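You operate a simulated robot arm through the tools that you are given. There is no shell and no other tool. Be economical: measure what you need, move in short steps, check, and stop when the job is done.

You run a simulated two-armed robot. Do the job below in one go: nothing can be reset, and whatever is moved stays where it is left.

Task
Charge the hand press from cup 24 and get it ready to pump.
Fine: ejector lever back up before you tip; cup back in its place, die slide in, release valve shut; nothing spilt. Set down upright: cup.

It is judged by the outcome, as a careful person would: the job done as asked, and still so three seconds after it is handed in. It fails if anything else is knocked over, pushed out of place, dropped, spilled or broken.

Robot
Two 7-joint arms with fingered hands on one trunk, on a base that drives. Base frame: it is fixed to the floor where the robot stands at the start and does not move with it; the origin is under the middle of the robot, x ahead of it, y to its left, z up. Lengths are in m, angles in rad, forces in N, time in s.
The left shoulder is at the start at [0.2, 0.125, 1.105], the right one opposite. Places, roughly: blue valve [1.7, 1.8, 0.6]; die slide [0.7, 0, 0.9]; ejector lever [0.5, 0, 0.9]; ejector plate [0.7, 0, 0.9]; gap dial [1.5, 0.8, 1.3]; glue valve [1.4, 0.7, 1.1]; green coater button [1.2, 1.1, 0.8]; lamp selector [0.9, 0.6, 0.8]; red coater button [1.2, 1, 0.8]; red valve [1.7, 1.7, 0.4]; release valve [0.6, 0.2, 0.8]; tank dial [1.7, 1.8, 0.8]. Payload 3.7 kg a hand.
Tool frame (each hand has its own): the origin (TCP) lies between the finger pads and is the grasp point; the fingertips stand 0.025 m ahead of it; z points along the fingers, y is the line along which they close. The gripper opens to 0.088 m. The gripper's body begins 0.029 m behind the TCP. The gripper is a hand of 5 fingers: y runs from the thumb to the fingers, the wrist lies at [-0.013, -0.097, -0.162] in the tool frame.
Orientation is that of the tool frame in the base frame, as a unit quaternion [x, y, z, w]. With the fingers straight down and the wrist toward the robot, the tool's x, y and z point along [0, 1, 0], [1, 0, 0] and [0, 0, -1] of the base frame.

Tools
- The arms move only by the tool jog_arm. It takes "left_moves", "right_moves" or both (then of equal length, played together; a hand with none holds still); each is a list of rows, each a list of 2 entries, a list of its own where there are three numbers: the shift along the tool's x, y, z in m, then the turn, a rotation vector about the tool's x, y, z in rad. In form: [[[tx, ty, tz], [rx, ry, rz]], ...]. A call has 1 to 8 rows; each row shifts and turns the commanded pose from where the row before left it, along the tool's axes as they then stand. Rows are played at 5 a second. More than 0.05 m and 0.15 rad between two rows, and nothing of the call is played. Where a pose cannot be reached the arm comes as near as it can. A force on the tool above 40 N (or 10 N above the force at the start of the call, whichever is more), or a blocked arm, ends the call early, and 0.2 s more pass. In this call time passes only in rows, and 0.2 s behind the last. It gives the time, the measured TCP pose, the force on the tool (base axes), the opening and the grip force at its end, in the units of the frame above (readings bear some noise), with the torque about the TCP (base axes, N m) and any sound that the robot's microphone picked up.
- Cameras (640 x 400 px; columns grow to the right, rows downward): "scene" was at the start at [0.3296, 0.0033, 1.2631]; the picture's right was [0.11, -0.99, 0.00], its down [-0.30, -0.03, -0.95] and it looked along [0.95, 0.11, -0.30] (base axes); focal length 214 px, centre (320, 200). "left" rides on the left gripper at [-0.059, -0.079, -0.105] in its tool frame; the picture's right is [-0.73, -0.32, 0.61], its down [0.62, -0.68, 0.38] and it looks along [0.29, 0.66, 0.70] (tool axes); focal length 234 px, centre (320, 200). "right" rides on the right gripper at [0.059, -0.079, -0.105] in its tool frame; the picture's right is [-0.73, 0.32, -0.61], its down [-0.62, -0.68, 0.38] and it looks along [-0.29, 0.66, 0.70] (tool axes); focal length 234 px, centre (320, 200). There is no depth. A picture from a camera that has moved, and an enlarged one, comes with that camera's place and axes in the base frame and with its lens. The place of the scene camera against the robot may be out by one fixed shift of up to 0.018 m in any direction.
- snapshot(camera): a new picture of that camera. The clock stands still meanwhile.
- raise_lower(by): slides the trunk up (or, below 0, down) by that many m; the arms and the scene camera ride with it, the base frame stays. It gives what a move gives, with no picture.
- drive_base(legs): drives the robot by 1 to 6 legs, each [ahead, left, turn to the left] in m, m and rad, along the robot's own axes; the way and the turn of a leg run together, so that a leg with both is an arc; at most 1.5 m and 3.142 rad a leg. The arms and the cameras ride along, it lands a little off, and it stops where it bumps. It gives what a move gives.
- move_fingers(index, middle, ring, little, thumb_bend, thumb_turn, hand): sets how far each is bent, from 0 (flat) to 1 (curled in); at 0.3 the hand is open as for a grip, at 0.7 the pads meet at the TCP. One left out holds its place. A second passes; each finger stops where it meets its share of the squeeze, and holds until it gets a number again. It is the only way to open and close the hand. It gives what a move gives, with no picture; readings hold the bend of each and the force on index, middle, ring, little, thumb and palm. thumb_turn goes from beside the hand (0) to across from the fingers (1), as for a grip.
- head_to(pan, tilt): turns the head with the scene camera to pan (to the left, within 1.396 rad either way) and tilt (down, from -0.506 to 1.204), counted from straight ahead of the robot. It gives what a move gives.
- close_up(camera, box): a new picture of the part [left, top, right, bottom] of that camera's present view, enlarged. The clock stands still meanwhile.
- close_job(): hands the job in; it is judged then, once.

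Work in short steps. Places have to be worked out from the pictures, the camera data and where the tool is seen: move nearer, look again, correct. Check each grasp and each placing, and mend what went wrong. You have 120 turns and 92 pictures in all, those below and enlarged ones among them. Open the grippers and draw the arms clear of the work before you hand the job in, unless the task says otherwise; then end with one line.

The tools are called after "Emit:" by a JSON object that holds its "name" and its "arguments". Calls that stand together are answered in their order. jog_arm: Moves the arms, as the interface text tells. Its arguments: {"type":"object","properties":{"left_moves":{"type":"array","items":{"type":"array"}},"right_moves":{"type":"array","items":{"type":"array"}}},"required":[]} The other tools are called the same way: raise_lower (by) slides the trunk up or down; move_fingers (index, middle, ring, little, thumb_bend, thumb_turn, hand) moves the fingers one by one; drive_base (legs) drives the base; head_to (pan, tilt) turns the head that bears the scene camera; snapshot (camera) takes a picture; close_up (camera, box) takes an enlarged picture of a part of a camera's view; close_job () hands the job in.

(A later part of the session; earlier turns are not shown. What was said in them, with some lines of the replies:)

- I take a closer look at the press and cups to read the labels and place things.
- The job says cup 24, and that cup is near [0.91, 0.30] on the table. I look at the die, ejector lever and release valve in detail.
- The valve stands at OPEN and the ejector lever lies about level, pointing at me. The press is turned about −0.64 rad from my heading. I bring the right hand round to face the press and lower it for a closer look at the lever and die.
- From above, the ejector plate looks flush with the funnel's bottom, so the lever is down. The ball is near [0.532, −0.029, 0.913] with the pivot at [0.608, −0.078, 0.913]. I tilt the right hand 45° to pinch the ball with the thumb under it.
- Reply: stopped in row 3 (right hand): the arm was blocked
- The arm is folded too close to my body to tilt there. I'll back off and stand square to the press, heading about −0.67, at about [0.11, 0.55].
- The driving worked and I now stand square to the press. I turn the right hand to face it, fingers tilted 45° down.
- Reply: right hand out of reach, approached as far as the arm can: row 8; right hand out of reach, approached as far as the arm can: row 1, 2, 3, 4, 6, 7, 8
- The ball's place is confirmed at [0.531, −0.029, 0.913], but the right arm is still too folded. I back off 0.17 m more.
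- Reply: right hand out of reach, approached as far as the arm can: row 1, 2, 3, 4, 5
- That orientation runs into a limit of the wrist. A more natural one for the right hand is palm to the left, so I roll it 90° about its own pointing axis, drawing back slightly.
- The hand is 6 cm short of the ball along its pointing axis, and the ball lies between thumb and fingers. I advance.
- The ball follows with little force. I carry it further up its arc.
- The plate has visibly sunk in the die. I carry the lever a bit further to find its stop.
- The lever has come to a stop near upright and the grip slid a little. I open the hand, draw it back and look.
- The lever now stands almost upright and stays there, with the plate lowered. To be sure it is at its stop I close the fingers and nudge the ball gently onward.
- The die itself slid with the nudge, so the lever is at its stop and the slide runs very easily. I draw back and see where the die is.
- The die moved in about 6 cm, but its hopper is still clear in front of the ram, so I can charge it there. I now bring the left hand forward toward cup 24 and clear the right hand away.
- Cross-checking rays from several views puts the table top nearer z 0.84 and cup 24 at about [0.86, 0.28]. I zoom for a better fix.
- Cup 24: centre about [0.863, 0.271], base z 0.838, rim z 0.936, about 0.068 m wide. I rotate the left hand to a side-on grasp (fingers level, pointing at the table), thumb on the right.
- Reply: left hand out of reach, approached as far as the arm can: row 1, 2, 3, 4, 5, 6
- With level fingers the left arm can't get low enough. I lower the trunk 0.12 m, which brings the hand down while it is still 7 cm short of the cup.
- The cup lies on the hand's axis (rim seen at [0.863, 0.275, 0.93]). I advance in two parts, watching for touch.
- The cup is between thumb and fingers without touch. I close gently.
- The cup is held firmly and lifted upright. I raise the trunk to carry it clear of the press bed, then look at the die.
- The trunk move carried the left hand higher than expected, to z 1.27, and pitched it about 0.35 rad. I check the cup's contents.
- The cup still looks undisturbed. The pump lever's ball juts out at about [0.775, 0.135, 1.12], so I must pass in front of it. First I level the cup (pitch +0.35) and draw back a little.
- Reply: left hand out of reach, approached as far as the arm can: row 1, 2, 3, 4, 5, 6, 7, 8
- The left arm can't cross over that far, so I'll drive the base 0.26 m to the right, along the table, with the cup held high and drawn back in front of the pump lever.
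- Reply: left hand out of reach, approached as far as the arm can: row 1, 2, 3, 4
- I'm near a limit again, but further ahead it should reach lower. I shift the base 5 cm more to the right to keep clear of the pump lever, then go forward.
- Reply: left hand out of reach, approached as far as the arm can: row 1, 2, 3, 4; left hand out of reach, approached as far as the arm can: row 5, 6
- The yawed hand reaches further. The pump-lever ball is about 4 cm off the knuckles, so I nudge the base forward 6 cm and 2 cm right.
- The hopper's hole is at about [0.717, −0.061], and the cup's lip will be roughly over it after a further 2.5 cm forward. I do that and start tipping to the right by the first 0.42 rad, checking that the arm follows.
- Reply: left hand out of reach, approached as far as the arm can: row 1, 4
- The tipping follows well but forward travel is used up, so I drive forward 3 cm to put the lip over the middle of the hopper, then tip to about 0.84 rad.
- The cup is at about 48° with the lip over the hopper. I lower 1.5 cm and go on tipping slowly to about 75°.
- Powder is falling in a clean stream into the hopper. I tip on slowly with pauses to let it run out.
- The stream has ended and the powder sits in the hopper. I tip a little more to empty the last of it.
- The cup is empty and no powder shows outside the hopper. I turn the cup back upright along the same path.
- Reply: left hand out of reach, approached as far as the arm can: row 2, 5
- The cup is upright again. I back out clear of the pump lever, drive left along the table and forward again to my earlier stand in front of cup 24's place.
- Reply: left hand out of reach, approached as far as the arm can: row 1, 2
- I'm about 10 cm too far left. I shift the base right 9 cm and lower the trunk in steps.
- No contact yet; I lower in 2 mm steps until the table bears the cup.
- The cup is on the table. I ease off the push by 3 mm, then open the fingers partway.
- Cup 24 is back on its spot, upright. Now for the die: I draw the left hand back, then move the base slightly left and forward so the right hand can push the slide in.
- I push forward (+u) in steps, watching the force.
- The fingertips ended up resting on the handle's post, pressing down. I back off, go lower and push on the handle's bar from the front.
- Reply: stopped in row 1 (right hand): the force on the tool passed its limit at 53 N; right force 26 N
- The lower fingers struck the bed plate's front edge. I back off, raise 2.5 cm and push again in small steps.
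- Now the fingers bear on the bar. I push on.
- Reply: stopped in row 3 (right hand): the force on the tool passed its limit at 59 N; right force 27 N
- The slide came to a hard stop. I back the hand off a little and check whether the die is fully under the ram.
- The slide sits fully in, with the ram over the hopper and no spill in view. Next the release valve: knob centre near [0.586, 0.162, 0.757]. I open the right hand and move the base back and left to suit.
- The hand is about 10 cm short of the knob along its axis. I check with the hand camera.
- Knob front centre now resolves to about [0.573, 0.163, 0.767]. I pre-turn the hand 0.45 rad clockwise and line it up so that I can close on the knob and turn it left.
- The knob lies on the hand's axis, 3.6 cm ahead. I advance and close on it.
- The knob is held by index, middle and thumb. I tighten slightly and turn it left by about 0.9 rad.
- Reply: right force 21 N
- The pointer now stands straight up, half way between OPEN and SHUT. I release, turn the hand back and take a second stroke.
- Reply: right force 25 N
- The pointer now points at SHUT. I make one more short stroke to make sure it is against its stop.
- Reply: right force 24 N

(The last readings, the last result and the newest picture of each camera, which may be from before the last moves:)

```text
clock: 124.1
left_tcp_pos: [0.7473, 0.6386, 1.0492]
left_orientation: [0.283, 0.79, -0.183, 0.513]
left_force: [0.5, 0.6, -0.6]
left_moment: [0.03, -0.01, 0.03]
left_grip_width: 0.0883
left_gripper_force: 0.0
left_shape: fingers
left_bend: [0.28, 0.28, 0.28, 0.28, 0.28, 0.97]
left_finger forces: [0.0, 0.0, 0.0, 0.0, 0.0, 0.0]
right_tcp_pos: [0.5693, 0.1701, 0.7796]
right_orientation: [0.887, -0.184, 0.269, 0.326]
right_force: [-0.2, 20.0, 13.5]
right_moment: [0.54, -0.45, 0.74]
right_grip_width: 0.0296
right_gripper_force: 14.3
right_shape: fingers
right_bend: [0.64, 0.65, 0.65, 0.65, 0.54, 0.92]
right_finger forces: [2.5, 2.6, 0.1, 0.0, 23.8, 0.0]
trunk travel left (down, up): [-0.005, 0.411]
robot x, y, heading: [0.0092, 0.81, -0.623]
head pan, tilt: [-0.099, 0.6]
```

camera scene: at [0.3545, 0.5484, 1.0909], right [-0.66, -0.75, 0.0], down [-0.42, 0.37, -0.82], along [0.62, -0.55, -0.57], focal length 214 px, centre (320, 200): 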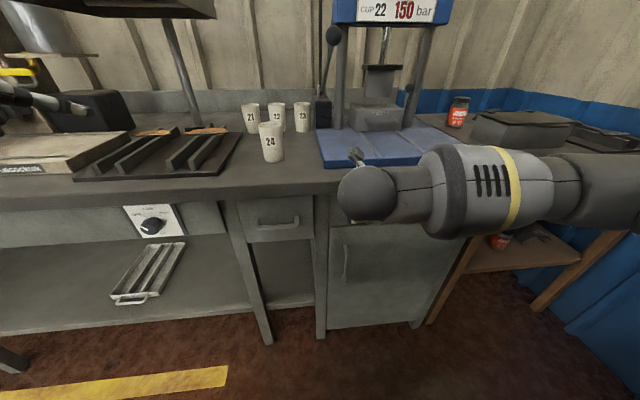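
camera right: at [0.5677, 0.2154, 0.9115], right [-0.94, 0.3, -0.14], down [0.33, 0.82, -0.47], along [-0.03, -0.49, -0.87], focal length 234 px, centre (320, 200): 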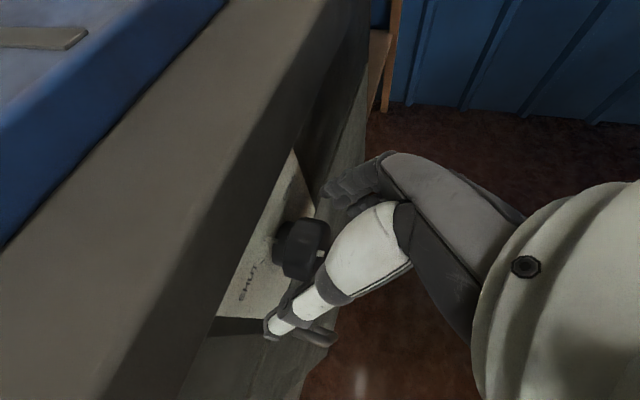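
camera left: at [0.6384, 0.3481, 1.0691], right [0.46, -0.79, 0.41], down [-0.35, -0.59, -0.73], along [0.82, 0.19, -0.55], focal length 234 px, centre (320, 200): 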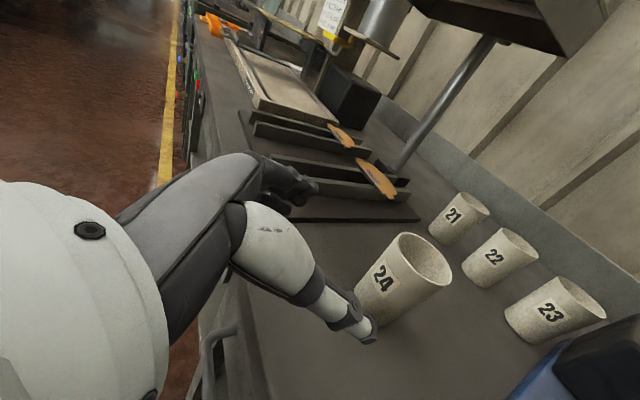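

Resistance rises at once, so the valve is at its stop. I release, draw the hand back clear and look.

Emit:
{"name": "move_fingers", "arguments": {"hand": "right", "index": 0.28, "middle": 0.28, "ring": 0.28, "little": 0.28, "thumb_bend": 0.28}}

Emit:
{"name": "jog_arm", "arguments": {"right_moves": [[[0, 0, -0.03], [0, 0, 0]], [[0, 0, -0.04], [0, 0, 0]], [[0, 0, -0.04], [0, 0, 0]], [[0, 0.03, -0.035], [0, 0, 0]], [[0, 0.03, -0.03], [0, 0, 0]], [[0.01, 0.04, 0], [0, 0, 0]]]}}

Emit:
{"name": "close_up", "arguments": {"camera": "scene", "box": [220, 60, 476, 220]}}

```text
clock: 125.1
left_tcp_pos: [0.7483, 0.6351, 1.0479]
left_orientation: [0.284, 0.79, -0.182, 0.512]
left_force: [-0.8, 0.4, 0.6]
left_moment: [0.02, 0.02, -0.03]
left_grip_width: 0.0885
left_gripper_force: 0.1
left_shape: fingers
left_bend: [0.28, 0.28, 0.28, 0.28, 0.28, 0.97]
left_finger forces: [0.0, 0.0, 0.0, 0.0, 0.0, 0.0]
right_tcp_pos: [0.5674, 0.168, 0.7758]
right_orientation: [0.888, -0.186, 0.267, 0.325]
right_force: [0.3, -0.3, -0.2]
right_moment: [-0.01, 0.03, 0.0]
right_grip_width: 0.0884
right_gripper_force: 0.0
right_shape: fingers
right_bend: [0.28, 0.28, 0.28, 0.28, 0.28, 0.97]
right_finger forces: [0.1, 0.0, 0.0, 0.1, 0.0, 0.0]
trunk travel left (down, up): [-0.005, 0.411]
robot x, y, heading: [0.009, 0.8067, -0.629]
head pan, tilt: [-0.099, 0.6]
```

```text
clock: 126.5
left_tcp_pos: [0.7489, 0.6349, 1.0475]
left_orientation: [0.284, 0.79, -0.182, 0.512]
left_force: [0.2, -0.5, -0.1]
left_moment: [-0.01, 0.02, 0.01]
left_grip_width: 0.0881
left_gripper_force: 0.0
left_shape: fingers
left_bend: [0.28, 0.28, 0.28, 0.28, 0.28, 0.97]
left_finger forces: [0.0, 0.0, 0.0, 0.0, 0.0, 0.1]
right_tcp_pos: [0.5047, 0.1768, 0.8868]
right_orientation: [0.888, -0.188, 0.266, 0.325]
right_force: [-0.6, -0.2, -0.3]
right_moment: [-0.04, -0.02, -0.01]
right_grip_width: 0.0888
right_gripper_force: 0.1
right_shape: fingers
right_bend: [0.28, 0.28, 0.28, 0.28, 0.28, 0.97]
right_finger forces: [0.0, 0.0, 0.0, 0.0, 0.0, 0.1]
right hand out of reach, approached as far as the arm can: row 4, 5, 6
trunk travel left (down, up): [-0.005, 0.411]
robot x, y, heading: [0.0105, 0.8076, -0.623]
head pan, tilt: [-0.099, 0.6]
```

```text
2.50 times, centred on (348, 140) of scene
camera zoom: at [0.3537, 0.548, 1.0911], right [-0.66, -0.75, 0.0], down [-0.42, 0.37, -0.83], along [0.62, -0.55, -0.56], focal length 536 px, centre (250, 350)
```

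zoom: 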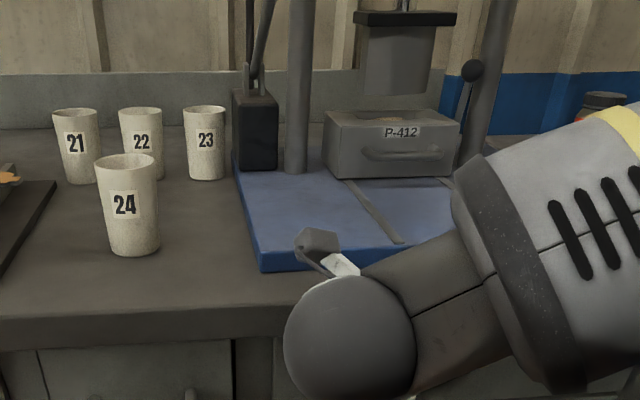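

Cup 24 stands upright in its place and the die is in. I back the base off to clear the arms and take a last look at the valve and the whole press.

Emit:
{"name": "drive_base", "arguments": {"legs": [[-0.3, 0, 0]]}}

Emit:
{"name": "jog_arm", "arguments": {"right_moves": [[[0.02, 0.04, -0.02], [0, 0, 0]], [[0.02, 0.04, -0.02], [0, 0, 0]], [[0.02, 0.04, -0.02], [0, 0, 0]], [[0.02, 0.04, -0.02], [0, 0, 0]]]}}

Emit:
{"name": "close_up", "arguments": {"camera": "scene", "box": [250, 60, 442, 180]}}

```text
clock: 128.3
left_tcp_pos: [0.5569, 0.7746, 1.0492]
left_orientation: [0.285, 0.789, -0.183, 0.513]
left_force: [0.5, 0.9, 0.0]
left_moment: [0.02, 0.0, -0.02]
left_grip_width: 0.0884
left_gripper_force: 0.0
left_shape: fingers
left_bend: [0.28, 0.28, 0.28, 0.28, 0.28, 0.98]
left_finger forces: [0.1, 0.0, 0.1, 0.0, 0.0, 0.0]
right_tcp_pos: [0.3153, 0.316, 0.8855]
right_orientation: [0.888, -0.186, 0.268, 0.324]
right_force: [0.7, 0.2, -0.7]
right_moment: [-0.01, 0.03, 0.02]
right_grip_width: 0.0881
right_gripper_force: 0.2
right_shape: fingers
right_bend: [0.28, 0.28, 0.28, 0.28, 0.28, 0.98]
right_finger forces: [0.0, 0.0, 0.1, 0.1, 0.0, 0.0]
trunk travel left (down, up): [-0.005, 0.411]
robot x, y, heading: [-0.1812, 0.9492, -0.621]
head pan, tilt: [-0.099, 0.6]
stopped in leg 1: the robot was blocked; the commanded pose is now the measured one
```

```text
clock: 129.3
left_tcp_pos: [0.5574, 0.776, 1.0497]
left_orientation: [0.284, 0.789, -0.183, 0.514]
left_force: [0.2, 0.8, -0.5]
left_moment: [-0.02, 0.04, 0.01]
left_grip_width: 0.0882
left_gripper_force: 0.0
left_shape: fingers
left_bend: [0.28, 0.28, 0.28, 0.28, 0.28, 0.98]
left_finger forces: [0.0, 0.1, 0.1, 0.0, 0.0, 0.0]
right_tcp_pos: [0.2809, 0.2233, 1.0504]
right_orientation: [0.887, -0.187, 0.267, 0.326]
right_force: [0.5, -0.3, -0.2]
right_moment: [-0.03, 0.03, -0.02]
right_grip_width: 0.0883
right_gripper_force: 0.0
right_shape: fingers
right_bend: [0.28, 0.28, 0.28, 0.28, 0.28, 0.98]
right_finger forces: [0.0, 0.0, 0.0, 0.1, 0.0, 0.0]
right hand out of reach, approached as far as the arm can: row 1, 2
trunk travel left (down, up): [-0.005, 0.411]
robot x, y, heading: [-0.1832, 0.9503, -0.624]
head pan, tilt: [-0.099, 0.6]
```

```text
3.33 times, centred on (346, 120) of scene
camera zoom: at [0.1636, 0.6892, 1.0913], right [-0.66, -0.75, 0.0], down [-0.42, 0.37, -0.83], along [0.62, -0.55, -0.56], focal length 715 px, centre (233, 467)
```

zoom: 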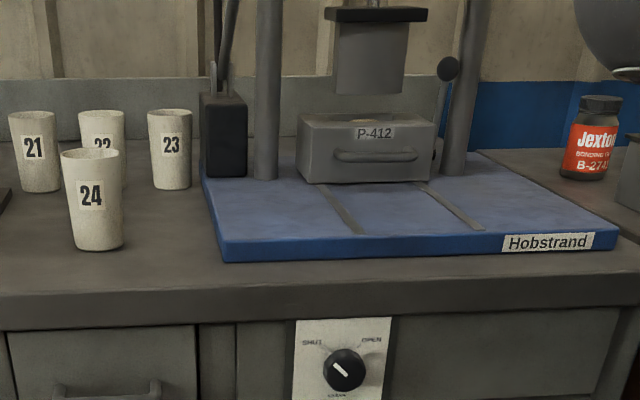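

The valve mark points at SHUT, the slide is in under the ram with the ejector lever up, and cup 24 stands in place with no powder on the bed. The base touched something behind me, so I ease forward a few centimetres off it.

Emit:
{"name": "drive_base", "arguments": {"legs": [[0.04, 0, 0]]}}

Emit:
{"name": "snapshot", "arguments": {"camera": "scene"}}

```text
clock: 130.2
left_tcp_pos: [0.5906, 0.7519, 1.0479]
left_orientation: [0.285, 0.789, -0.183, 0.513]
left_force: [0.5, -0.4, 0.9]
left_moment: [-0.02, -0.03, -0.01]
left_grip_width: 0.0883
left_gripper_force: 0.0
left_shape: fingers
left_bend: [0.28, 0.28, 0.28, 0.28, 0.28, 0.98]
left_finger forces: [0.0, 0.1, 0.0, 0.0, 0.0, 0.0]
right_tcp_pos: [0.3151, 0.1996, 1.0484]
right_orientation: [0.888, -0.187, 0.266, 0.324]
right_force: [-0.3, -0.4, -0.3]
right_moment: [0.0, 0.0, 0.0]
right_grip_width: 0.0884
right_gripper_force: 0.0
right_shape: fingers
right_bend: [0.28, 0.28, 0.28, 0.28, 0.28, 0.98]
right_finger forces: [0.1, 0.0, 0.0, 0.0, 0.0, 0.1]
trunk travel left (down, up): [-0.005, 0.411]
robot x, y, heading: [-0.1469, 0.9248, -0.626]
head pan, tilt: [-0.099, 0.6]
```

```text
1 pictures are left
camera scene: at [0.1973, 0.665, 1.0907], right [-0.66, -0.75, 0.0], down [-0.42, 0.37, -0.82], along [0.62, -0.55, -0.57], focal length 214 px, centre (320, 200)
```

scene: 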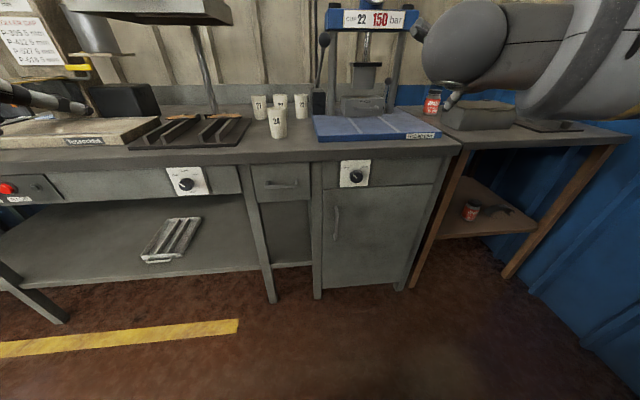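

All is in order, both hands are open and the arms are clear, so I hand the job in.

Emit:
{"name": "close_job", "arguments": {}}

```text
The job is handed in.
```

The press is charged from cup 24 and ready to pump: ejector lever up before tipping, no spill seen, cup upright in its place, die slide in, release valve at SHUT; the base bumped something unseen behind me while backing off at the end, and I could not check it.
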